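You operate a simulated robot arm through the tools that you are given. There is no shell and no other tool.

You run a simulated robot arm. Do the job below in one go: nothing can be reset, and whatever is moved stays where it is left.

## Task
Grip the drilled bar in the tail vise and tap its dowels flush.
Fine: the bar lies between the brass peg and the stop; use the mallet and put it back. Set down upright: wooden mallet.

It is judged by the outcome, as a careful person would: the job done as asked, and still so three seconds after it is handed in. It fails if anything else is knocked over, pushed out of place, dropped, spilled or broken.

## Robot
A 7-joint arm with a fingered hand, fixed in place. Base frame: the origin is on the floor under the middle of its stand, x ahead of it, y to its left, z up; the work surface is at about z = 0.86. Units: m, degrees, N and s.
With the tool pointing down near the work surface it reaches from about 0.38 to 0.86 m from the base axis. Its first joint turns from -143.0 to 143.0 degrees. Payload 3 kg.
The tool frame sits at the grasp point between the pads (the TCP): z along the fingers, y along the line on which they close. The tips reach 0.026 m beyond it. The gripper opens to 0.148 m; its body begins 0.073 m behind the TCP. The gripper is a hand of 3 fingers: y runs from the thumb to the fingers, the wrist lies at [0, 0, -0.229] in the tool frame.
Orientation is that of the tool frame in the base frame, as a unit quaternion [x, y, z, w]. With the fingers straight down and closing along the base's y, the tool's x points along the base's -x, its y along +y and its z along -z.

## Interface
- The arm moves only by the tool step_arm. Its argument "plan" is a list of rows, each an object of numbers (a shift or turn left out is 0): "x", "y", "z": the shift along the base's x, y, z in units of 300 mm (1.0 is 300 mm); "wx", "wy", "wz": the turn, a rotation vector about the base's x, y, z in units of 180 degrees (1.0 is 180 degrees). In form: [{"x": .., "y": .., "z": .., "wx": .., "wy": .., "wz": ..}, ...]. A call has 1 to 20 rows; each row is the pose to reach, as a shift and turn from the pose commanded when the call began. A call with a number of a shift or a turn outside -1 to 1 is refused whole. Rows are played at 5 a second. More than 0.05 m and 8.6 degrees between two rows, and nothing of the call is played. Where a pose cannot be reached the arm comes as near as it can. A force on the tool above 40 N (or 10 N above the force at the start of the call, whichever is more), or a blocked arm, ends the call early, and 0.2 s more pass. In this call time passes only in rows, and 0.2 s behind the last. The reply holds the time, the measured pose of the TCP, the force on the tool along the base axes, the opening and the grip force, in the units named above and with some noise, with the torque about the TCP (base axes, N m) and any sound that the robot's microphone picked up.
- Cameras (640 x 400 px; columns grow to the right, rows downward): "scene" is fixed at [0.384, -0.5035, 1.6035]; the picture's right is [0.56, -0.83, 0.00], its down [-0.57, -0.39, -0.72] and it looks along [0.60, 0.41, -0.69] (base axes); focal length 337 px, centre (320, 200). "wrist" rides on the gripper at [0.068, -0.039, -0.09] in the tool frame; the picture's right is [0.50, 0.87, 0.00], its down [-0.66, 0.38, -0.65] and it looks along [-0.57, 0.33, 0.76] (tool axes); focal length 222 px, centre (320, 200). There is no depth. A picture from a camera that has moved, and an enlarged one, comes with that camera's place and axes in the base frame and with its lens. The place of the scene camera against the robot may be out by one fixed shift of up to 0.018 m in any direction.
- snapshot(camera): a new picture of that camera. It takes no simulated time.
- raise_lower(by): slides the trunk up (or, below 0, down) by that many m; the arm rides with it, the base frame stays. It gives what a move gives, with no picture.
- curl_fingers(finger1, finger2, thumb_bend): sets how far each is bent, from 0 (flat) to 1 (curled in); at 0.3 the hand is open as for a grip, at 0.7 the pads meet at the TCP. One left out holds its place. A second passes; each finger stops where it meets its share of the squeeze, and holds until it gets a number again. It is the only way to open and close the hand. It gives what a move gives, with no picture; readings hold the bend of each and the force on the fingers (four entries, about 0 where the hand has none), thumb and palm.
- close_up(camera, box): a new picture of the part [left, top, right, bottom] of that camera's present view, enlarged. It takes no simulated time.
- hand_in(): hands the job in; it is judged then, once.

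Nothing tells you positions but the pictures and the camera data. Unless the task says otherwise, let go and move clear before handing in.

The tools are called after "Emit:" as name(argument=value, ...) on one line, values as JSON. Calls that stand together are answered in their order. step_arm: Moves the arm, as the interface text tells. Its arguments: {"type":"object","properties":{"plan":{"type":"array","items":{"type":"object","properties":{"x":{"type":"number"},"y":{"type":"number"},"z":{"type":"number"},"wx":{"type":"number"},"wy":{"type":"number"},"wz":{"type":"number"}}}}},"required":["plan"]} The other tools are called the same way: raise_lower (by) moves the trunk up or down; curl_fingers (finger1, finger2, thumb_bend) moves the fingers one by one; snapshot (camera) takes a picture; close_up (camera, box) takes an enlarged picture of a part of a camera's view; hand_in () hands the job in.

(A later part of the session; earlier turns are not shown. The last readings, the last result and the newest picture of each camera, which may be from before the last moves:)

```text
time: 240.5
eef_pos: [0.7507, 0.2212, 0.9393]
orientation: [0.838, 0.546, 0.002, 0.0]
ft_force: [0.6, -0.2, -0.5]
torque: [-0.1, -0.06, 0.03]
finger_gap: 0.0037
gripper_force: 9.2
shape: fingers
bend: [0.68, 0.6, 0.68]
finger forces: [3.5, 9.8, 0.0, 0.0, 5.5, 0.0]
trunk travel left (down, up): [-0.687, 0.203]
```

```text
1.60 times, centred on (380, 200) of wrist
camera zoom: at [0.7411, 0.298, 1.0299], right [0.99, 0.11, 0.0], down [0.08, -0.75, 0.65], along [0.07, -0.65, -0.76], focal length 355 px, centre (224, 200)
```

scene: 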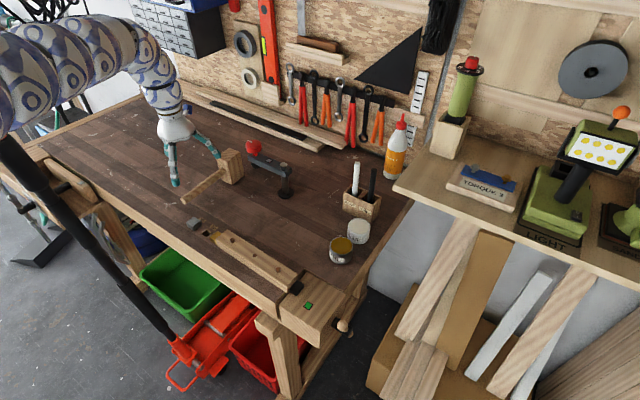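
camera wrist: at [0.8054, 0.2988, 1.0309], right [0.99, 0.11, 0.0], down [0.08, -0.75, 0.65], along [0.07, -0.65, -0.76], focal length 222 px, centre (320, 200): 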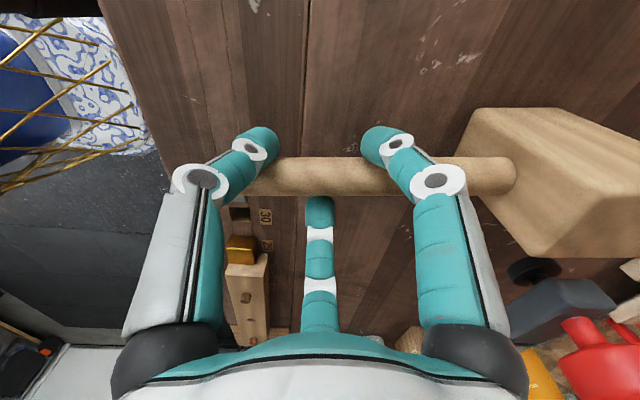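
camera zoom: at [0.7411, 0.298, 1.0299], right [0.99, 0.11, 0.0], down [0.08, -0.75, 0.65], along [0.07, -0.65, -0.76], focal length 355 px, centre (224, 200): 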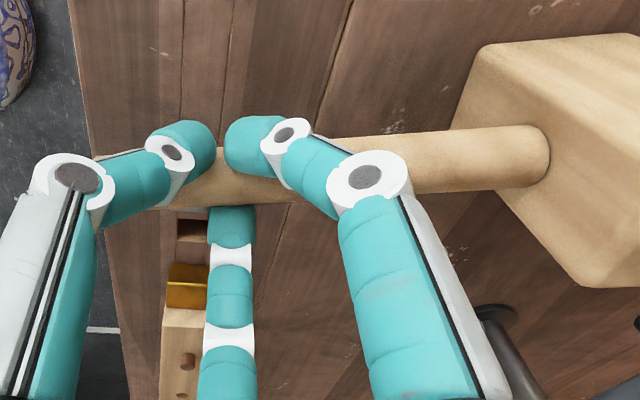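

The mallet slides along upright. I will continue to bring the head nearer.

Emit:
step_arm(plan=[{"x": -0.04}, {"x": -0.08}, {"x": -0.12}, {"x": -0.16}, {"x": -0.2}, {"x": -0.24}, {"x": -0.28}, {"x": -0.32}, {"x": -0.36}, {"x": -0.4}])

Emit:
close_up(camera="scene", box=[140, 110, 280, 230])

Emit:
close_up(camera="wrist", box=[180, 80, 580, 320])

```text
time: 242.7
eef_pos: [0.6322, 0.2206, 0.939]
orientation: [0.837, 0.546, 0.001, 0.001]
ft_force: [-0.1, 0.7, 0.2]
torque: [-0.05, -0.02, -0.01]
finger_gap: 0.0029
gripper_force: 9.5
shape: fingers
bend: [0.71, 0.6, 0.68]
finger forces: [3.4, 9.6, 0.0, 0.0, 5.7, 0.0]
trunk travel left (down, up): [-0.687, 0.203]
```

```text
3.33 times, centred on (210, 170) of scene
camera zoom: at [0.384, -0.5035, 1.6035], right [0.56, -0.83, 0.0], down [-0.57, -0.39, -0.72], along [0.6, 0.41, -0.69], focal length 1124 px, centre (687, 300)
```

zoom: 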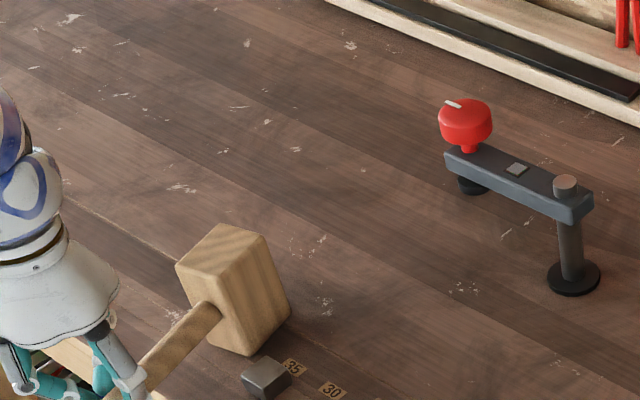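

```text
1.60 times, centred on (380, 200) of wrist
camera zoom: at [0.6222, 0.298, 1.0296], right [0.99, 0.11, 0.0], down [0.08, -0.75, 0.65], along [0.07, -0.65, -0.76], focal length 355 px, centre (224, 200)
```

zoom: 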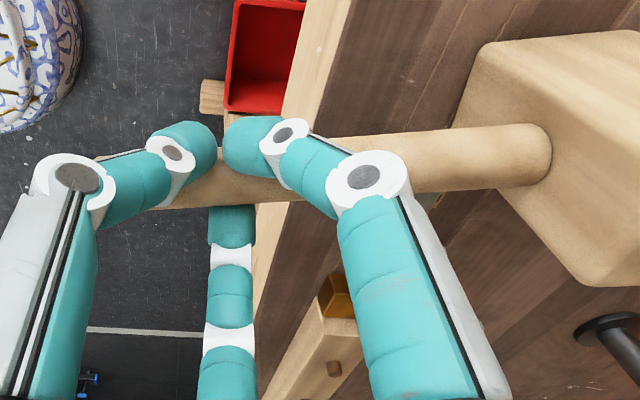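

The mallet's head is now at about x = 0.78, still upright. I will release the handle gently and rise clear.

Emit:
curl_fingers(finger1=0.62, finger2=0.58, thumb_bend=0.62)

Emit:
curl_fingers(finger1=0.4, finger2=0.4, thumb_bend=0.4)

Emit:
snapshot(camera="wrist")

Emit:
snapshot(camera="scene")

```text
time: 243.7
eef_pos: [0.6327, 0.2221, 0.9385]
orientation: [0.838, 0.546, 0.002, 0.0]
ft_force: [0.2, 1.0, -0.3]
torque: [0.01, 0.02, 0.01]
finger_gap: 0.0226
gripper_force: 0.0
shape: fingers
bend: [0.62, 0.57, 0.62]
finger forces: [0.0, 0.2, 0.0, 0.0, 0.0, 0.1]
trunk travel left (down, up): [-0.687, 0.203]
```

```text
time: 244.7
eef_pos: [0.6327, 0.2205, 0.937]
orientation: [0.837, 0.547, 0.001, 0.0]
ft_force: [0.9, 0.4, 0.1]
torque: [-0.01, -0.02, 0.01]
finger_gap: 0.0943
gripper_force: 0.1
shape: fingers
bend: [0.4, 0.4, 0.4]
finger forces: [0.0, 0.0, 0.0, 0.0, 0.0, 0.0]
trunk travel left (down, up): [-0.687, 0.203]
```

```text
taken
camera wrist: at [0.6223, 0.2983, 1.0299], right [0.99, 0.11, 0.0], down [0.08, -0.75, 0.65], along [0.07, -0.65, -0.76], focal length 222 px, centre (320, 200)
```

wrist: 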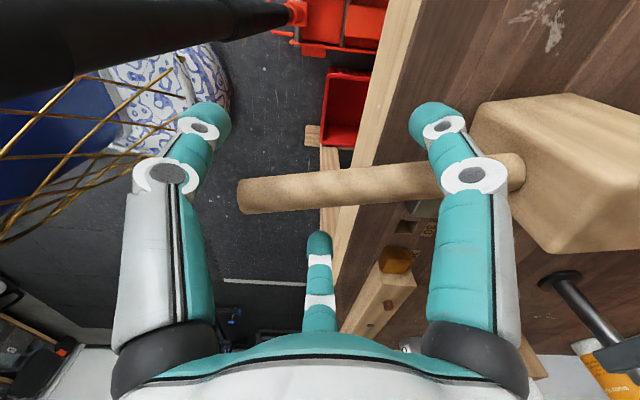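

```text
taken
```

scene: 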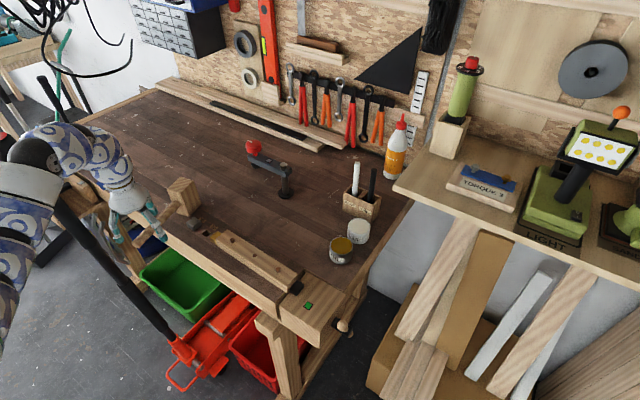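

The jack handle (black pole) stands fairly close to the arm here, so I will not go further this way. I will rise straight up with the trunk and then move outward over the mallet's head.

Emit:
raise_lower(by=0.13)

Emit:
step_arm(plan=[{"x": 0.06, "y": 0.0}, {"x": 0.12, "y": 0.0}, {"x": 0.18, "y": 0.01}, {"x": 0.25, "y": 0.01}, {"x": 0.32, "y": 0.02}])

Emit:
snapshot(camera="wrist")

Emit:
snapshot(camera="scene")

```text
time: 246.3
eef_pos: [0.633, 0.2205, 1.0684]
orientation: [0.837, 0.546, 0.001, 0.001]
ft_force: [0.0, -0.6, -0.6]
torque: [-0.04, -0.02, 0.0]
finger_gap: 0.0946
gripper_force: 0.1
shape: fingers
bend: [0.4, 0.4, 0.4]
finger forces: [0.1, 0.0, 0.0, 0.1, 0.0, 0.0]
trunk travel left (down, up): [-0.817, 0.073]
```

```text
time: 247.5
eef_pos: [0.7285, 0.2266, 1.0683]
orientation: [0.838, 0.546, 0.001, -0.001]
ft_force: [0.2, -0.5, -0.2]
torque: [-0.01, 0.0, -0.05]
finger_gap: 0.0946
gripper_force: 0.0
shape: fingers
bend: [0.4, 0.4, 0.4]
finger forces: [0.0, 0.0, 0.0, 0.0, 0.1, 0.0]
trunk travel left (down, up): [-0.817, 0.073]
```

```text
taken
camera wrist: at [0.7184, 0.3049, 1.1598], right [0.99, 0.11, 0.0], down [0.08, -0.75, 0.65], along [0.07, -0.65, -0.76], focal length 222 px, centre (320, 200)
```

wrist: 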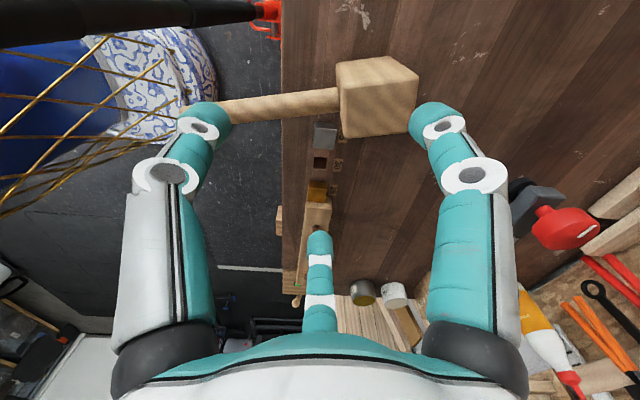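

```text
taken
```

scene: 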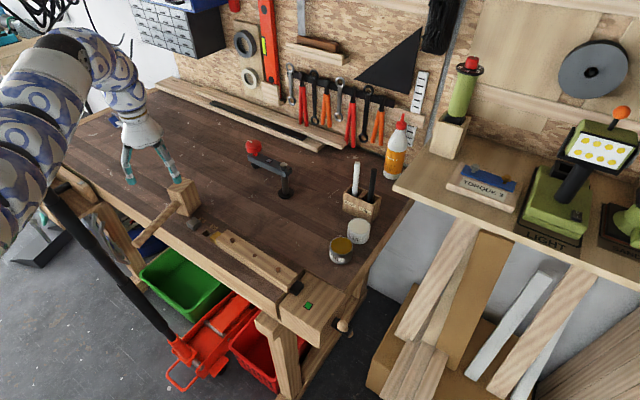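

The approach was clean and nothing was disturbed. I will enlarge the mallet head to measure it.

Emit:
close_up(camera="wrist", box=[300, 30, 460, 160])

Emit:
close_up(camera="scene", box=[120, 150, 240, 250])

```text
3.08 times, centred on (380, 95) of wrist
camera zoom: at [0.7184, 0.3049, 1.1598], right [0.99, 0.11, 0.0], down [0.08, -0.75, 0.65], along [0.07, -0.65, -0.76], focal length 684 px, centre (135, 523)
```

zoom: 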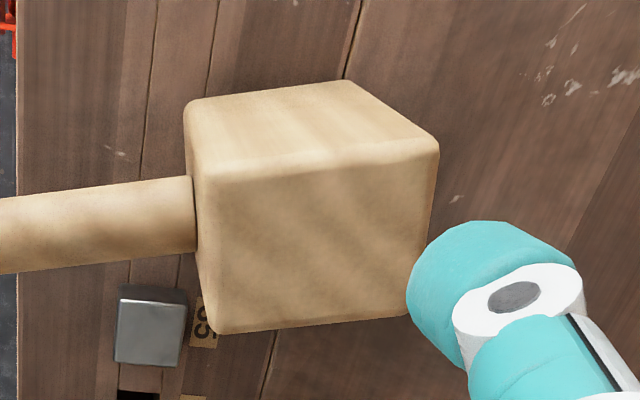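

```text
4.00 times, centred on (180, 200) of scene
camera zoom: at [0.384, -0.5035, 1.6035], right [0.56, -0.83, 0.0], down [-0.57, -0.39, -0.72], along [0.6, 0.41, -0.69], focal length 1349 px, centre (880, 200)
```

zoom: 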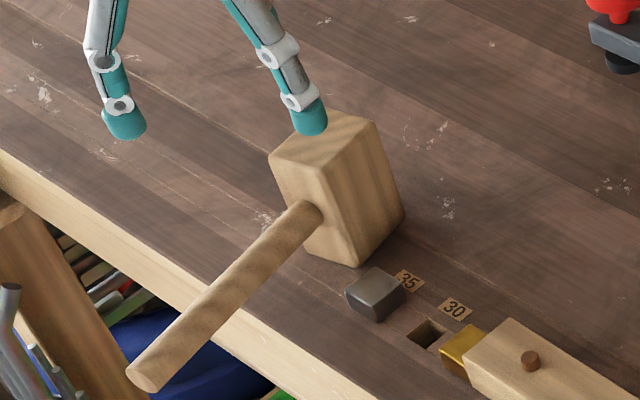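

The head is centred at about (0.776, 0.244), turned about 12°, with its top near z 0.967. I will take it from above with one finger on its far face and the other two digits on its sides, keeping the tips above the steel peg's height.

Emit:
step_arm(plan=[{"x": 0.04, "y": 0.014, "wz": -0.034}, {"x": 0.08, "y": 0.029, "wz": -0.067}, {"x": 0.12, "y": 0.044, "wz": -0.1}, {"x": 0.158, "y": 0.058, "wz": -0.134}])

Emit:
snapshot(camera="wrist")

Emit:
close_up(camera="scene", box=[110, 90, 250, 250])

```text
time: 248.5
eef_pos: [0.7747, 0.2431, 1.067]
orientation: [0.934, 0.358, 0.0, 0.0]
ft_force: [-0.4, -0.9, -0.3]
torque: [-0.02, 0.02, -0.01]
finger_gap: 0.0948
gripper_force: 0.0
shape: fingers
bend: [0.4, 0.4, 0.4]
finger forces: [0.0, 0.0, 0.0, 0.0, 0.0, 0.1]
trunk travel left (down, up): [-0.817, 0.073]
```

```text
taken
camera wrist: at [0.7977, 0.3173, 1.1591], right [0.95, -0.31, 0.0], down [-0.23, -0.72, 0.65], along [-0.2, -0.62, -0.76], focal length 222 px, centre (320, 200)
```

wrist: 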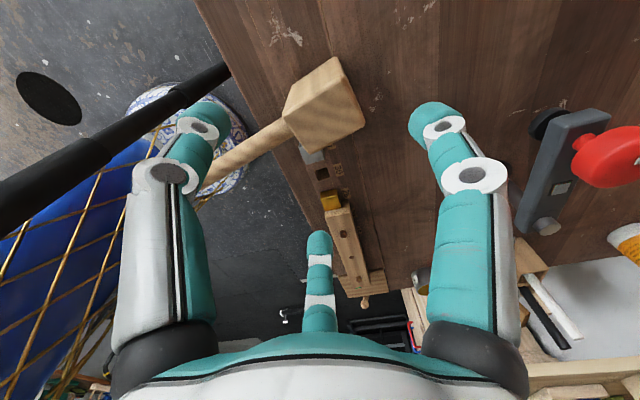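

```text
2.50 times, centred on (180, 170) of scene
camera zoom: at [0.384, -0.5035, 1.6035], right [0.56, -0.83, 0.0], down [-0.57, -0.39, -0.72], along [0.6, 0.41, -0.69], focal length 843 px, centre (670, 275)
```

zoom: 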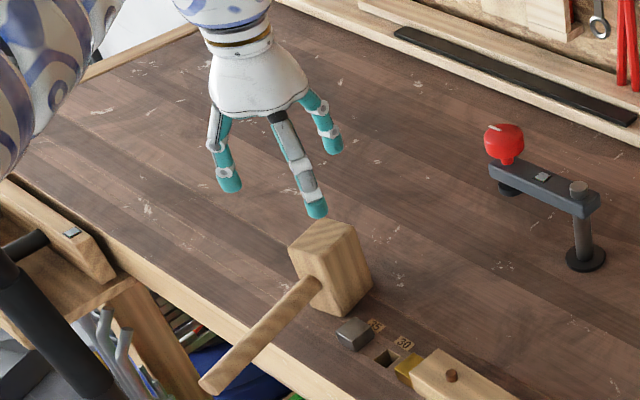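

The hand is centred over the head, with the digits clear of it all round. I will descend in two steps.

Emit:
raise_lower(by=-0.075)

Emit:
snapshot(camera="wrist")

Emit:
close_up(camera="scene", box=[110, 90, 250, 250])

```text
time: 249.6
eef_pos: [0.7739, 0.2444, 0.9934]
orientation: [0.933, 0.359, 0.001, 0.0]
ft_force: [0.4, 0.5, -0.4]
torque: [-0.03, -0.02, 0.01]
finger_gap: 0.0947
gripper_force: 0.0
shape: fingers
bend: [0.4, 0.4, 0.4]
finger forces: [0.1, 0.0, 0.1, 0.0, 0.0, 0.0]
trunk travel left (down, up): [-0.742, 0.148]
```

```text
taken
camera wrist: at [0.7976, 0.3176, 1.0851], right [0.95, -0.31, 0.0], down [-0.23, -0.72, 0.65], along [-0.2, -0.62, -0.76], focal length 222 px, centre (320, 200)
```

wrist: 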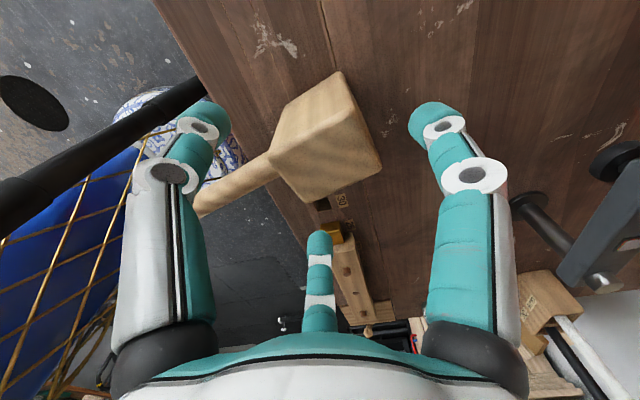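

```text
2.50 times, centred on (180, 170) of scene
camera zoom: at [0.384, -0.5035, 1.6035], right [0.56, -0.83, 0.0], down [-0.57, -0.39, -0.72], along [0.6, 0.41, -0.69], focal length 843 px, centre (670, 275)
```

zoom: 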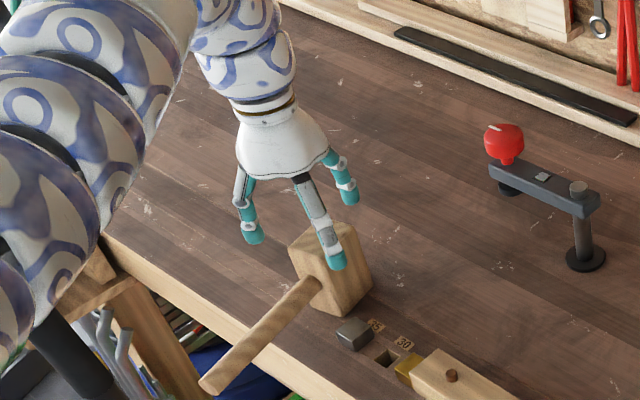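

I will check the centring more precisely with an enlargement before going lower.

Emit:
close_up(camera="wrist", box=[240, 60, 420, 220])

```text
2.50 times, centred on (330, 140) of wrist
camera zoom: at [0.7976, 0.3176, 1.0851], right [0.95, -0.31, 0.0], down [-0.23, -0.72, 0.65], along [-0.2, -0.62, -0.76], focal length 555 px, centre (295, 350)
```

zoom: 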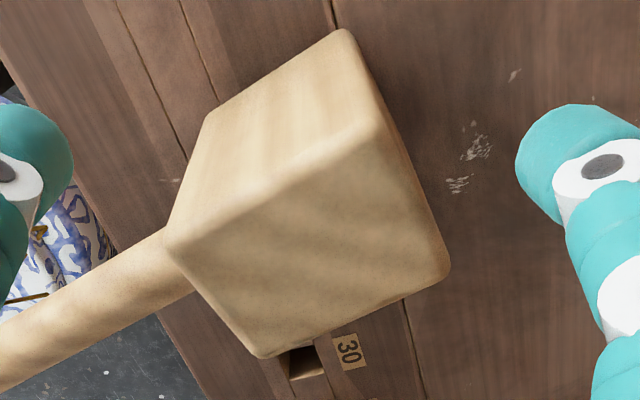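

The head centre works out to about (0.778, 0.242). I will shift 4 mm and finish the descent.

Emit:
step_arm(plan=[{"x": 0.014, "y": -0.009}])

Emit:
raise_lower(by=-0.058)

Emit:
snapshot(camera="wrist")

Emit:
close_up(camera="scene", box=[120, 120, 240, 250])

```text
time: 250.0
eef_pos: [0.7788, 0.2411, 0.9928]
orientation: [0.933, 0.359, 0.002, 0.001]
ft_force: [-0.5, -0.2, -0.3]
torque: [0.02, 0.0, -0.02]
finger_gap: 0.0948
gripper_force: 0.2
shape: fingers
bend: [0.4, 0.4, 0.4]
finger forces: [0.1, 0.0, 0.0, 0.0, 0.1, 0.0]
trunk travel left (down, up): [-0.742, 0.148]
```

```text
time: 251.0
eef_pos: [0.7792, 0.2409, 0.9344]
orientation: [0.933, 0.359, 0.001, 0.0]
ft_force: [-0.4, -0.3, 0.6]
torque: [0.0, 0.02, -0.01]
finger_gap: 0.0948
gripper_force: 0.1
shape: fingers
bend: [0.4, 0.4, 0.4]
finger forces: [0.1, 0.0, 0.1, 0.0, 0.1, 0.0]
trunk travel left (down, up): [-0.684, 0.206]
```

```text
taken
camera wrist: at [0.8019, 0.3155, 1.0271], right [0.95, -0.31, 0.0], down [-0.23, -0.72, 0.65], along [-0.2, -0.62, -0.76], focal length 222 px, centre (320, 200)
```

wrist: 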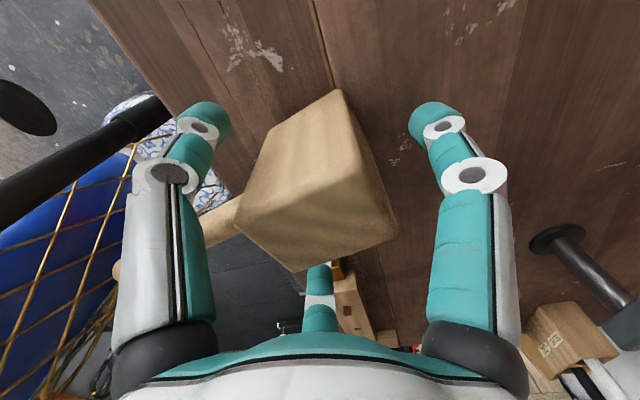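

```text
3.08 times, centred on (180, 185) of scene
camera zoom: at [0.384, -0.5035, 1.6035], right [0.56, -0.83, 0.0], down [-0.57, -0.39, -0.72], along [0.6, 0.41, -0.69], focal length 1038 px, centre (751, 246)
```

zoom: 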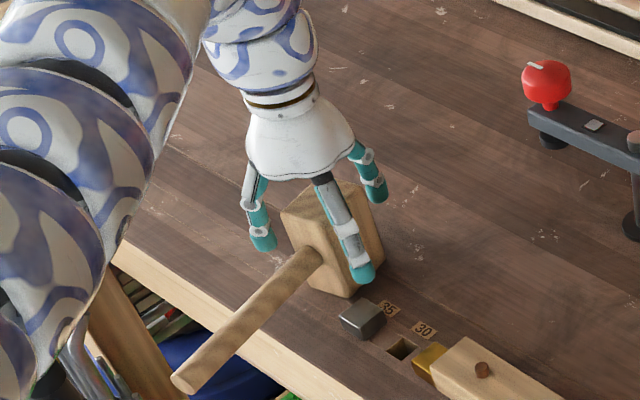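

The digits surround the head evenly. I will close in small equal steps.

Emit:
curl_fingers(finger1=0.48, finger2=0.48, thumb_bend=0.48)

Emit:
curl_fingers(finger1=0.52, finger2=0.52, thumb_bend=0.52)

Emit:
snapshot(camera="wrist")

```text
time: 252.0
eef_pos: [0.7788, 0.2414, 0.9355]
orientation: [0.933, 0.359, 0.001, 0.0]
ft_force: [-0.1, -0.5, 0.3]
torque: [-0.03, 0.02, -0.01]
finger_gap: 0.0693
gripper_force: 0.1
shape: fingers
bend: [0.48, 0.48, 0.48]
finger forces: [0.0, 0.0, 0.1, 0.0, 0.1, 0.0]
trunk travel left (down, up): [-0.684, 0.206]
```

```text
time: 253.0
eef_pos: [0.7789, 0.2426, 0.9362]
orientation: [0.933, 0.359, 0.001, 0.0]
ft_force: [-0.1, -0.1, -0.7]
torque: [0.01, 0.0, 0.0]
finger_gap: 0.056
gripper_force: 0.1
shape: fingers
bend: [0.52, 0.52, 0.52]
finger forces: [0.0, 0.0, 0.1, 0.1, 0.1, 0.0]
trunk travel left (down, up): [-0.684, 0.206]
```

```text
taken
camera wrist: at [0.802, 0.3154, 1.0268], right [0.95, -0.31, 0.0], down [-0.23, -0.72, 0.65], along [-0.2, -0.62, -0.76], focal length 222 px, centre (320, 200)
```

wrist: 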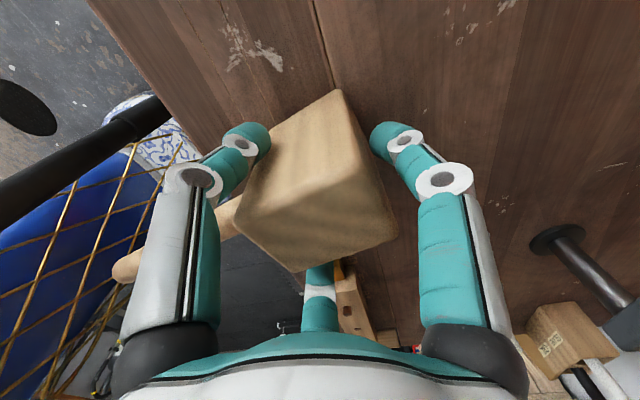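

The digits are nearly touching on all sides. I will close further.

Emit:
curl_fingers(finger1=0.56, finger2=0.56, thumb_bend=0.56)

Emit:
curl_fingers(finger1=0.6, finger2=0.6, thumb_bend=0.6)

Emit:
snapshot(camera="wrist")

```text
time: 254.0
eef_pos: [0.7793, 0.2422, 0.9348]
orientation: [0.933, 0.359, 0.001, 0.0]
ft_force: [0.1, 2.2, 0.0]
torque: [0.02, 0.04, -0.01]
finger_gap: 0.0505
gripper_force: 2.2
shape: fingers
bend: [0.53, 0.55, 0.54]
finger forces: [2.1, 0.8, 0.0, 0.0, 2.5, 0.0]
trunk travel left (down, up): [-0.684, 0.206]
```

```text
time: 255.0
eef_pos: [0.779, 0.2415, 0.9352]
orientation: [0.933, 0.359, 0.001, 0.0]
ft_force: [-0.1, 2.1, 0.0]
torque: [0.07, 0.0, -0.04]
finger_gap: 0.0489
gripper_force: 7.6
shape: fingers
bend: [0.54, 0.55, 0.56]
finger forces: [5.1, 3.9, 0.0, 0.1, 6.2, 0.0]
trunk travel left (down, up): [-0.684, 0.206]
```

```text
taken
camera wrist: at [0.802, 0.3155, 1.0268], right [0.95, -0.31, 0.0], down [-0.23, -0.72, 0.65], along [-0.2, -0.62, -0.76], focal length 222 px, centre (320, 200)
```

wrist: 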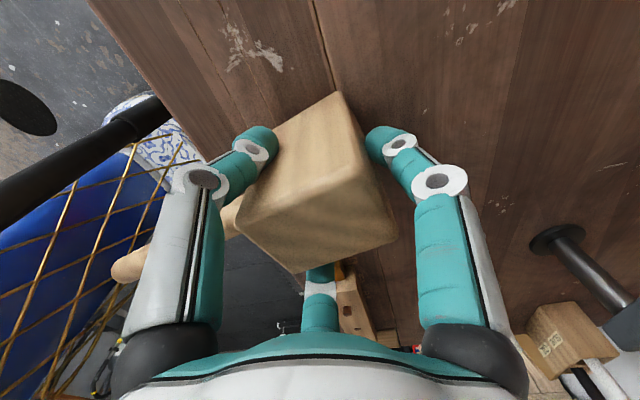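

The grip is even on three sides. I will tighten it.

Emit:
curl_fingers(finger1=0.66, finger2=0.66, thumb_bend=0.66)

Emit:
curl_fingers(finger1=0.74, finger2=0.74, thumb_bend=0.74)

Emit:
raise_lower(by=0.02)

Emit:
snapshot(camera="wrist")

Emit:
close_up(camera="scene", box=[120, 120, 240, 250])

```text
time: 256.0
eef_pos: [0.7785, 0.2421, 0.9351]
orientation: [0.933, 0.359, 0.001, 0.001]
ft_force: [-0.7, 1.4, -0.6]
torque: [0.07, 0.0, -0.02]
finger_gap: 0.0475
gripper_force: 14.3
shape: fingers
bend: [0.54, 0.55, 0.58]
finger forces: [8.3, 8.4, 0.0, 0.0, 11.3, 0.1]
trunk travel left (down, up): [-0.684, 0.206]
```

```text
time: 257.0
eef_pos: [0.7794, 0.2416, 0.9352]
orientation: [0.933, 0.36, 0.001, 0.001]
ft_force: [-1.3, 0.7, 0.7]
torque: [-0.01, -0.05, -0.02]
finger_gap: 0.046
gripper_force: 18.2
shape: fingers
bend: [0.53, 0.54, 0.62]
finger forces: [9.9, 10.6, 0.0, 0.1, 15.6, 0.0]
trunk travel left (down, up): [-0.684, 0.206]
```

```text
time: 257.7
eef_pos: [0.7796, 0.2417, 0.9545]
orientation: [0.933, 0.359, 0.001, 0.001]
ft_force: [0.0, 0.0, -4.0]
torque: [0.03, -0.06, -0.03]
finger_gap: 0.0457
gripper_force: 18.1
shape: fingers
bend: [0.53, 0.54, 0.63]
finger forces: [10.0, 10.8, 0.1, 0.0, 14.5, 0.0]
trunk travel left (down, up): [-0.704, 0.186]
```

```text
taken
camera wrist: at [0.8025, 0.3153, 1.0462], right [0.95, -0.31, 0.0], down [-0.23, -0.72, 0.65], along [-0.2, -0.62, -0.76], focal length 222 px, centre (320, 200)
```

wrist: 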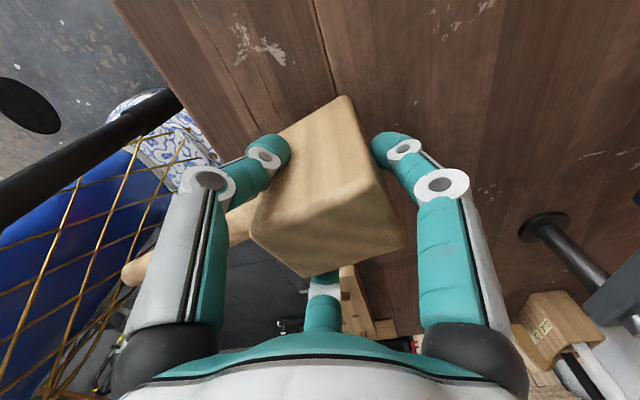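

```text
3.08 times, centred on (180, 185) of scene
camera zoom: at [0.384, -0.5035, 1.6035], right [0.56, -0.83, 0.0], down [-0.57, -0.39, -0.72], along [0.6, 0.41, -0.69], focal length 1038 px, centre (751, 246)
```

zoom: 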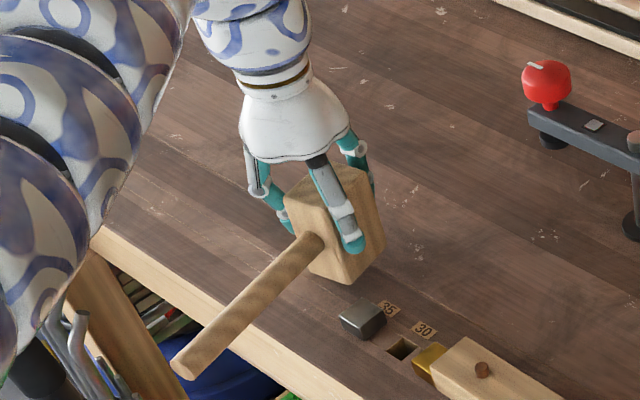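

The mallet lifted cleanly and level, at about 4 N weight. I will raise a bit more and measure where the head sits in the grip.

Emit:
raise_lower(by=0.05)

Emit:
close_up(camera="wrist", box=[200, 60, 460, 300])

Emit:
close_up(camera="scene", box=[110, 80, 250, 240])

```text
time: 258.6
eef_pos: [0.7797, 0.2402, 1.0049]
orientation: [0.933, 0.359, 0.0, 0.0]
ft_force: [0.8, 1.1, -4.2]
torque: [0.06, -0.07, 0.02]
finger_gap: 0.0459
gripper_force: 17.3
shape: fingers
bend: [0.53, 0.54, 0.63]
finger forces: [9.9, 10.7, 0.1, 0.0, 14.5, 0.0]
trunk travel left (down, up): [-0.754, 0.136]
```

```text
1.67 times, centred on (330, 180) of wrist
camera zoom: at [0.8024, 0.3154, 1.0964], right [0.95, -0.31, 0.0], down [-0.23, -0.72, 0.65], along [-0.2, -0.62, -0.76], focal length 370 px, centre (303, 233)
```

zoom: 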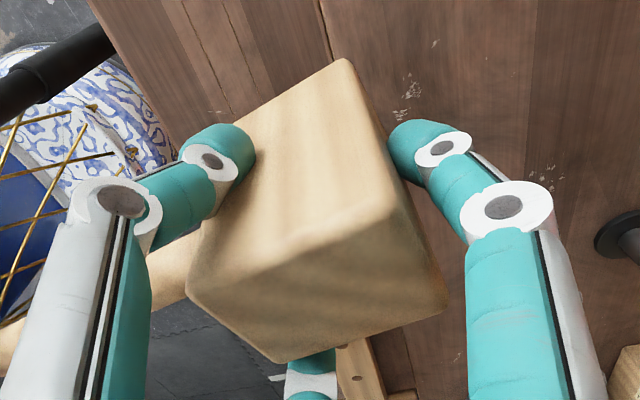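

```text
2.50 times, centred on (180, 160) of scene
camera zoom: at [0.384, -0.5035, 1.6035], right [0.56, -0.83, 0.0], down [-0.57, -0.39, -0.72], along [0.6, 0.41, -0.69], focal length 843 px, centre (670, 300)
```

zoom: 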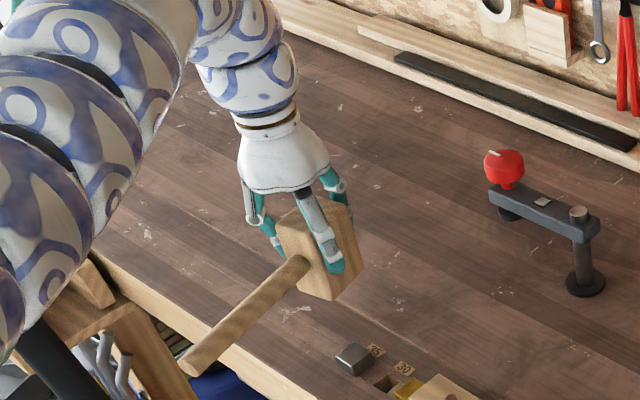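

The head sits within a few millimetres of the grip centre. From the scene view the protruding dowels are at about (0.738, -0.143) and (0.743, 0.022). I will raise the trunk and carry the mallet over toward them, keeping well above the pegs.

Emit:
raise_lower(by=0.1)

Emit:
step_arm(plan=[{"x": -0.01, "y": -0.1, "z": -0.03}, {"x": -0.02, "y": -0.2, "z": -0.07}, {"x": -0.035, "y": -0.31, "z": -0.11}, {"x": -0.05, "y": -0.42, "z": -0.15}, {"x": -0.065, "y": -0.53, "z": -0.19}, {"x": -0.08, "y": -0.64, "z": -0.22}])

Emit:
snapshot(camera="scene")

Emit:
snapshot(camera="wrist")

```text
time: 259.9
eef_pos: [0.7798, 0.2408, 1.1041]
orientation: [0.933, 0.36, 0.001, 0.001]
ft_force: [-0.2, 0.8, -4.4]
torque: [0.03, -0.08, -0.02]
finger_gap: 0.0457
gripper_force: 18.1
shape: fingers
bend: [0.53, 0.54, 0.63]
finger forces: [9.8, 10.7, 0.1, 0.0, 14.5, 0.0]
trunk travel left (down, up): [-0.854, 0.036]
```

```text
time: 261.3
eef_pos: [0.7537, 0.0495, 1.0381]
orientation: [0.933, 0.359, 0.002, 0.0]
ft_force: [0.6, -0.3, -3.1]
torque: [0.02, -0.08, 0.01]
finger_gap: 0.0452
gripper_force: 17.6
shape: fingers
bend: [0.53, 0.53, 0.63]
finger forces: [9.7, 10.8, 0.0, 0.0, 14.5, 0.0]
trunk travel left (down, up): [-0.854, 0.036]
```

```text
taken
```

scene: 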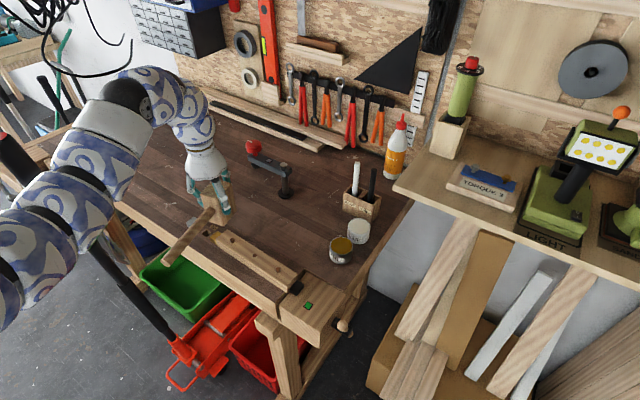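

```text
taken
camera wrist: at [0.7761, 0.1237, 1.1303], right [0.95, -0.31, 0.0], down [-0.23, -0.72, 0.65], along [-0.2, -0.62, -0.76], focal length 222 px, centre (320, 200)
```

wrist: 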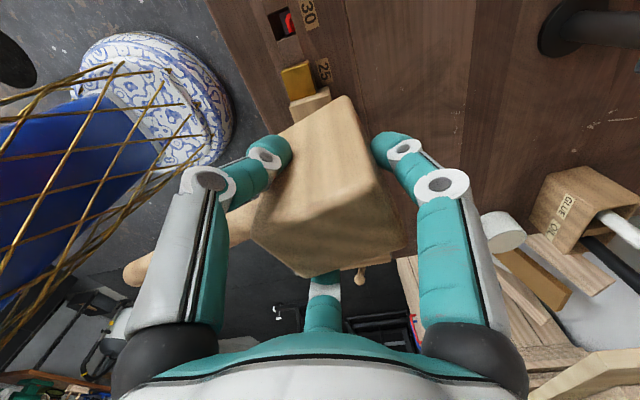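

The mallet is steady and close to the nearer dowel. I will position the head over it and lower to just above.

Emit:
step_arm(plan=[{"x": -0.02, "y": -0.037, "z": -0.03}, {"x": -0.042, "y": -0.073, "z": -0.07}, {"x": -0.042, "y": -0.073, "z": -0.12}])

Emit:
close_up(camera="scene", box=[150, 170, 310, 290])

Emit:
snapshot(camera="wrist")

```text
time: 262.1
eef_pos: [0.742, 0.0275, 1.0028]
orientation: [0.933, 0.359, 0.0, 0.0]
ft_force: [0.1, 1.1, -4.4]
torque: [0.03, -0.07, 0.0]
finger_gap: 0.0452
gripper_force: 17.5
shape: fingers
bend: [0.53, 0.53, 0.63]
finger forces: [9.6, 10.9, 0.0, 0.0, 14.4, 0.1]
trunk travel left (down, up): [-0.854, 0.036]
```

```text
3.33 times, centred on (230, 230) of scene
camera zoom: at [0.384, -0.5035, 1.6035], right [0.56, -0.83, 0.0], down [-0.57, -0.39, -0.72], along [0.6, 0.41, -0.69], focal length 1124 px, centre (620, 100)
```

zoom: 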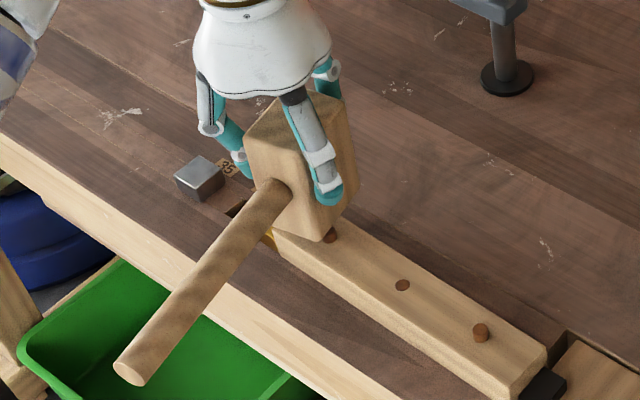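

```text
taken
camera wrist: at [0.7648, 0.1011, 1.0942], right [0.95, -0.31, 0.0], down [-0.23, -0.72, 0.65], along [-0.2, -0.62, -0.76], focal length 222 px, centre (320, 200)
```

wrist: 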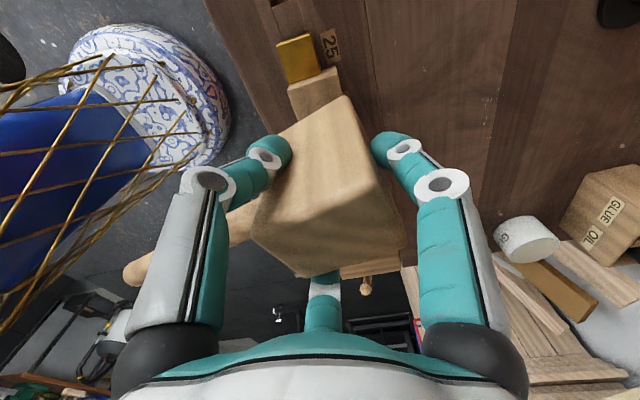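

The head is right over the near dowel. I will lower slowly to make contact and see how it responds.

Emit:
step_arm(plan=[{"z": -0.035}, {"z": -0.055}, {"z": -0.065}, {"z": -0.075}, {"z": -0.085}, {"z": -0.095}])

Emit:
close_up(camera="scene", box=[190, 200, 290, 280])

```text
time: 263.5
eef_pos: [0.7425, 0.0268, 0.9742]
orientation: [0.933, 0.359, 0.001, 0.0]
ft_force: [-0.4, 0.2, -1.8]
torque: [0.04, -0.04, -0.02]
finger_gap: 0.045
gripper_force: 18.0
shape: fingers
bend: [0.53, 0.53, 0.63]
finger forces: [9.4, 11.0, 0.1, 0.1, 15.1, 0.1]
trunk travel left (down, up): [-0.854, 0.036]
```

```text
5.00 times, centred on (240, 240) of scene
camera zoom: at [0.384, -0.5035, 1.6035], right [0.56, -0.83, 0.0], down [-0.57, -0.39, -0.72], along [0.6, 0.41, -0.69], focal length 1687 px, centre (720, 0)
```

zoom: 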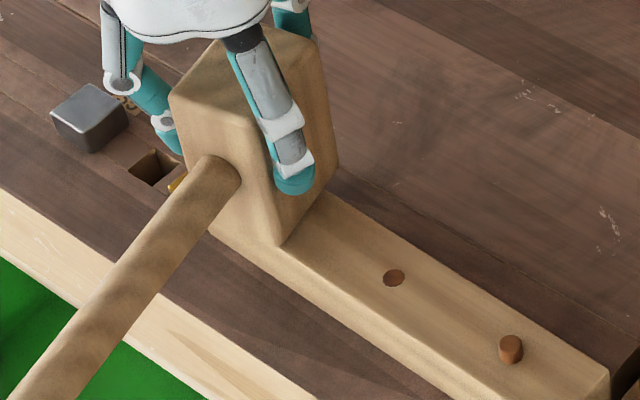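

The face has just met the dowel (the load dropped by 2–3 N). I will press down in small increments.

Emit:
step_arm(plan=[{"z": -0.007}, {"z": -0.014}, {"z": -0.021}, {"z": -0.028}])

```text
time: 264.5
eef_pos: [0.7424, 0.0284, 0.9673]
orientation: [0.933, 0.359, 0.002, 0.0]
ft_force: [-3.5, 1.5, 11.5]
torque: [-0.22, -0.01, -0.05]
finger_gap: 0.0452
gripper_force: 18.5
shape: fingers
bend: [0.53, 0.53, 0.63]
finger forces: [9.2, 11.2, 0.1, 0.0, 16.8, 0.1]
trunk travel left (down, up): [-0.854, 0.036]
```

About 15 N is on the dowel now. I will look at whether the dowel or the grip gave way.

Emit:
close_up(camera="scene", box=[190, 200, 290, 280])

Emit:
close_up(camera="wrist", box=[200, 60, 460, 300])

```text
5.00 times, centred on (240, 240) of scene
camera zoom: at [0.384, -0.5035, 1.6035], right [0.56, -0.83, 0.0], down [-0.57, -0.39, -0.72], along [0.6, 0.41, -0.69], focal length 1687 px, centre (720, 0)
```

zoom: 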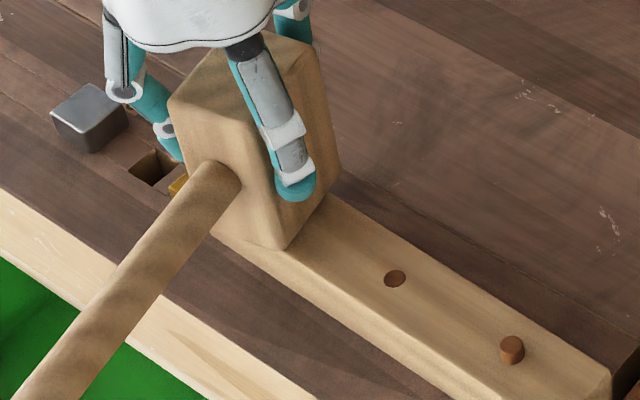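

```text
1.67 times, centred on (330, 180) of wrist
camera zoom: at [0.7651, 0.1018, 1.0598], right [0.95, -0.31, 0.0], down [-0.24, -0.72, 0.65], along [-0.2, -0.62, -0.76], focal length 370 px, centre (303, 233)
```

zoom: 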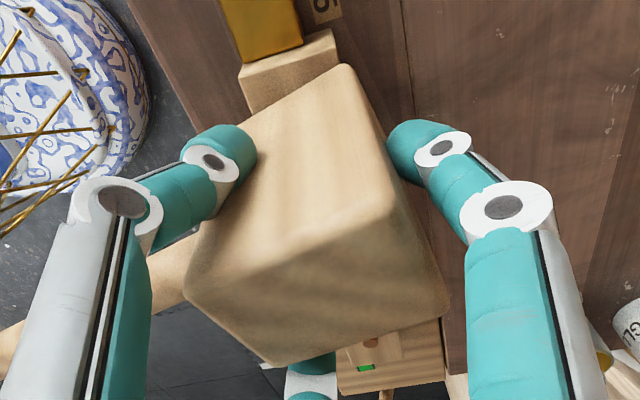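

A slow push barely moves it, so the dowels need actual taps. I will firm up the grip, then lift about 4 cm and strike down briskly, letting the force stop end the stroke.

Emit:
curl_fingers(finger1=0.85, finger2=0.85, thumb_bend=0.8)

Emit:
step_arm(plan=[{"z": 0.06}, {"z": 0.13}, {"z": 0.13}])

Emit:
close_up(camera="scene", box=[190, 200, 290, 280])

Emit:
snapshot(camera="wrist")

```text
time: 265.5
eef_pos: [0.7429, 0.0275, 0.9658]
orientation: [0.933, 0.359, 0.003, 0.001]
ft_force: [-2.8, 4.6, 10.6]
torque: [-0.02, -0.12, -0.01]
finger_gap: 0.0436
gripper_force: 20.1
shape: fingers
bend: [0.53, 0.53, 0.66]
finger forces: [9.8, 10.9, 0.0, 0.1, 19.5, 0.0]
trunk travel left (down, up): [-0.854, 0.036]
```

```text
time: 266.3
eef_pos: [0.7424, 0.0274, 1.0054]
orientation: [0.934, 0.358, 0.001, 0.001]
ft_force: [0.1, 0.1, -4.3]
torque: [0.05, -0.07, 0.04]
finger_gap: 0.0433
gripper_force: 18.2
shape: fingers
bend: [0.53, 0.52, 0.65]
finger forces: [9.6, 11.6, 0.0, 0.0, 15.6, 0.0]
trunk travel left (down, up): [-0.854, 0.036]
```

```text
5.00 times, centred on (240, 240) of scene
camera zoom: at [0.384, -0.5035, 1.6035], right [0.56, -0.83, 0.0], down [-0.57, -0.39, -0.72], along [0.6, 0.41, -0.69], focal length 1687 px, centre (720, 0)
```

zoom: 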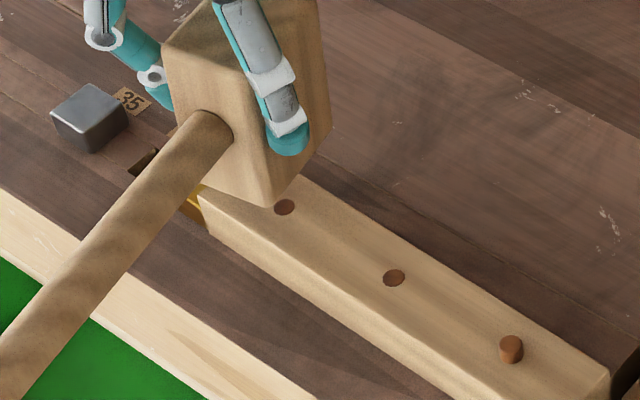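

```text
taken
camera wrist: at [0.7648, 0.101, 1.0973], right [0.95, -0.31, 0.0], down [-0.23, -0.72, 0.65], along [-0.2, -0.62, -0.76], focal length 222 px, centre (320, 200)
```

wrist: 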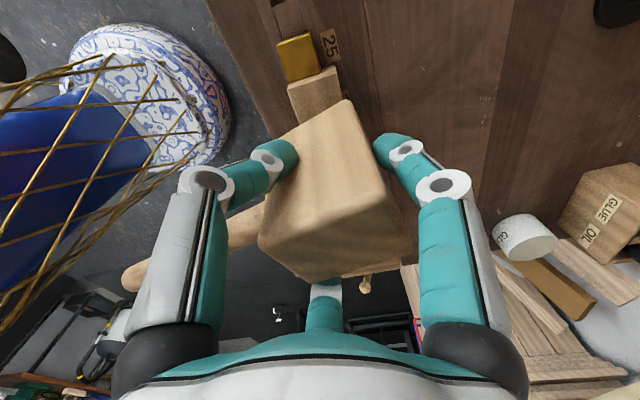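

The pressure was enough: the near dowel now sits flush like the middle one. I will move to the other dowel at about (0.738, -0.143).

Emit:
step_arm(plan=[{"x": -0.004, "y": -0.09}, {"x": -0.008, "y": -0.18}, {"x": -0.012, "y": -0.27}, {"x": -0.015, "y": -0.36}, {"x": -0.018, "y": -0.45}, {"x": -0.021, "y": -0.548}])

Emit:
close_up(camera="scene", box=[200, 200, 340, 310])

Emit:
snapshot(camera="wrist")

```text
time: 267.7
eef_pos: [0.7364, -0.138, 1.0042]
orientation: [0.933, 0.359, 0.002, 0.0]
ft_force: [-0.8, 0.2, -3.4]
torque: [0.08, -0.06, 0.01]
finger_gap: 0.0431
gripper_force: 18.3
shape: fingers
bend: [0.53, 0.52, 0.65]
finger forces: [8.9, 11.7, 0.0, 0.0, 15.6, 0.0]
trunk travel left (down, up): [-0.854, 0.036]
```

```text
3.64 times, centred on (270, 255) of scene
camera zoom: at [0.384, -0.5035, 1.6035], right [0.56, -0.83, 0.0], down [-0.57, -0.39, -0.72], along [0.6, 0.41, -0.69], focal length 1227 px, centre (502, 0)
```

zoom: 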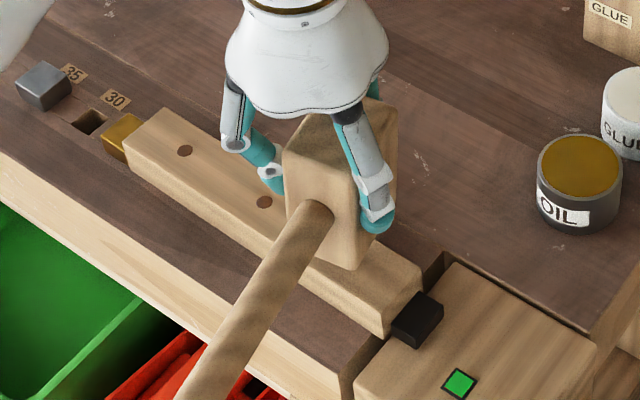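

```text
taken
camera wrist: at [0.7597, -0.0638, 1.0967], right [0.95, -0.31, 0.0], down [-0.23, -0.72, 0.65], along [-0.2, -0.62, -0.76], focal length 222 px, centre (320, 200)
```

wrist: 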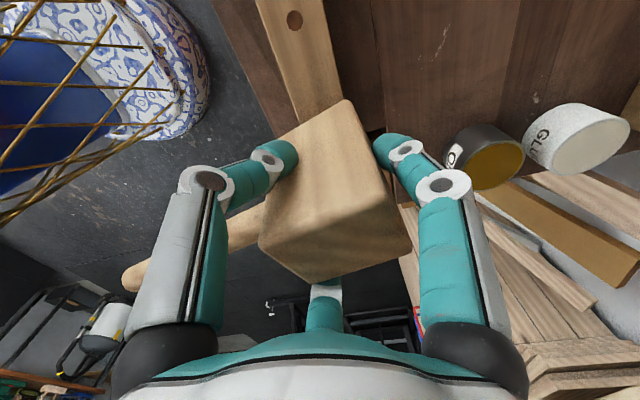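

The head is over the second dowel, and the vise indicator is still green. I will lower and press as before.

Emit:
step_arm(plan=[{"z": -0.04}, {"z": -0.07}, {"z": -0.085}, {"z": -0.095}, {"z": -0.103}, {"z": -0.111}, {"z": -0.119}, {"z": -0.126}])

Emit:
close_up(camera="scene", box=[220, 210, 340, 310])

```text
time: 269.5
eef_pos: [0.7364, -0.1372, 0.9679]
orientation: [0.933, 0.359, 0.002, 0.001]
ft_force: [0.4, 0.2, 2.0]
torque: [-0.08, -0.17, 0.05]
finger_gap: 0.0428
gripper_force: 18.3
shape: fingers
bend: [0.53, 0.52, 0.64]
finger forces: [9.1, 11.8, 0.1, 0.0, 15.5, 0.0]
trunk travel left (down, up): [-0.854, 0.036]
```

```text
4.00 times, centred on (280, 260) of scene
camera zoom: at [0.384, -0.5035, 1.6035], right [0.56, -0.83, 0.0], down [-0.57, -0.39, -0.72], along [0.6, 0.41, -0.69], focal length 1349 px, centre (480, -40)
```

zoom: 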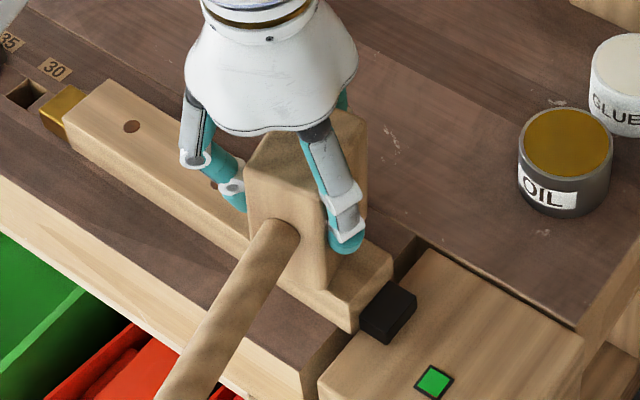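

Contact is beginning. I will press a few millimetres more until the head bottoms on the bar.

Emit:
step_arm(plan=[{"z": -0.007}, {"z": -0.014}, {"z": -0.02}, {"z": -0.026}])

Emit:
step_arm(plan=[{"z": 0.06}, {"z": 0.13}, {"z": 0.2}, {"z": 0.26}])

Emit:
close_up(camera="scene", box=[220, 210, 340, 310])

```text
time: 270.5
eef_pos: [0.7355, -0.1352, 0.9621]
orientation: [0.933, 0.36, 0.003, 0.0]
ft_force: [0.5, 8.7, 29.3]
torque: [-0.02, -0.05, -0.08]
finger_gap: 0.0423
gripper_force: 24.1
shape: fingers
bend: [0.53, 0.52, 0.62]
finger forces: [10.5, 12.4, 0.0, 0.0, 24.7, 0.0]
trunk travel left (down, up): [-0.854, 0.036]
```

```text
time: 271.5
eef_pos: [0.7355, -0.137, 1.0376]
orientation: [0.933, 0.36, 0.001, 0.0]
ft_force: [-0.1, -0.6, -4.7]
torque: [0.08, -0.07, -0.02]
finger_gap: 0.0414
gripper_force: 18.1
shape: fingers
bend: [0.53, 0.51, 0.62]
finger forces: [8.4, 11.7, 0.1, 0.0, 15.8, 0.1]
trunk travel left (down, up): [-0.854, 0.036]
```

```text
4.00 times, centred on (280, 260) of scene
camera zoom: at [0.384, -0.5035, 1.6035], right [0.56, -0.83, 0.0], down [-0.57, -0.39, -0.72], along [0.6, 0.41, -0.69], focal length 1349 px, centre (480, -40)
```

zoom: 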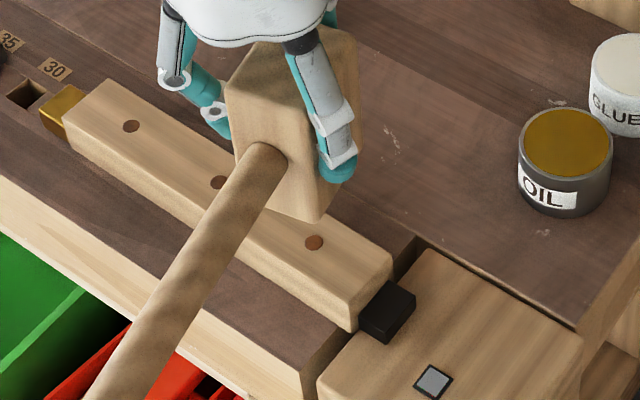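

The second dowel looks flush, but the vise indicator has gone grey, so the clamping has eased. I will look at the details.

Emit:
close_up(camera="scene", box=[260, 240, 320, 290])

Emit:
close_up(camera="scene", box=[200, 210, 270, 270])

Emit:
close_up(camera="scene", box=[260, 260, 400, 360])

```text
8.00 times, centred on (290, 265) of scene
camera zoom: at [0.384, -0.5035, 1.6035], right [0.56, -0.83, 0.0], down [-0.57, -0.39, -0.72], along [0.6, 0.41, -0.69], focal length 2699 px, centre (560, -320)
```

zoom: 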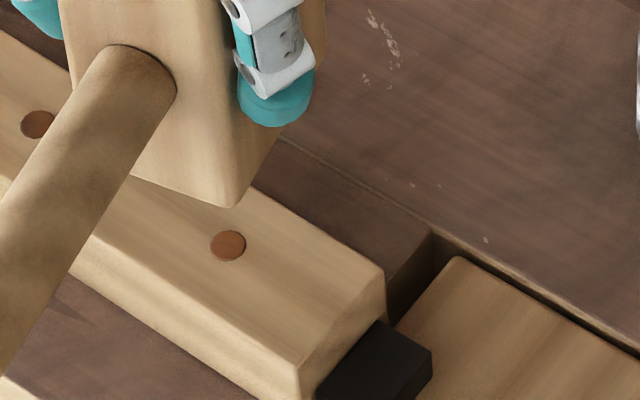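

```text
6.67 times, centred on (235, 240) of scene
camera zoom: at [0.384, -0.5035, 1.6035], right [0.56, -0.83, 0.0], down [-0.57, -0.39, -0.72], along [0.6, 0.41, -0.69], focal length 2249 px, centre (887, -67)
```

zoom: 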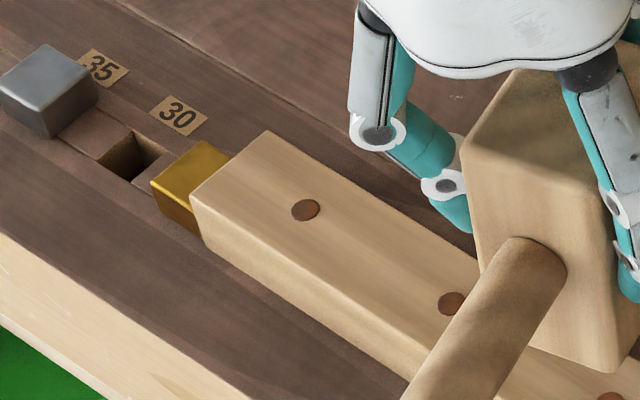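

```text
4.00 times, centred on (330, 310) of scene
camera zoom: at [0.384, -0.5035, 1.6035], right [0.56, -0.83, 0.0], down [-0.57, -0.39, -0.72], along [0.6, 0.41, -0.69], focal length 1349 px, centre (280, -240)
```

zoom: 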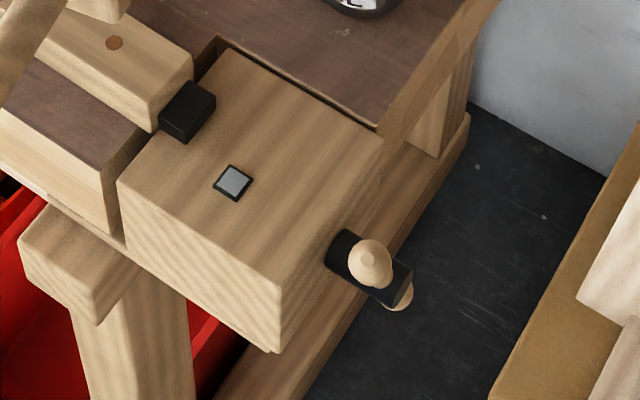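

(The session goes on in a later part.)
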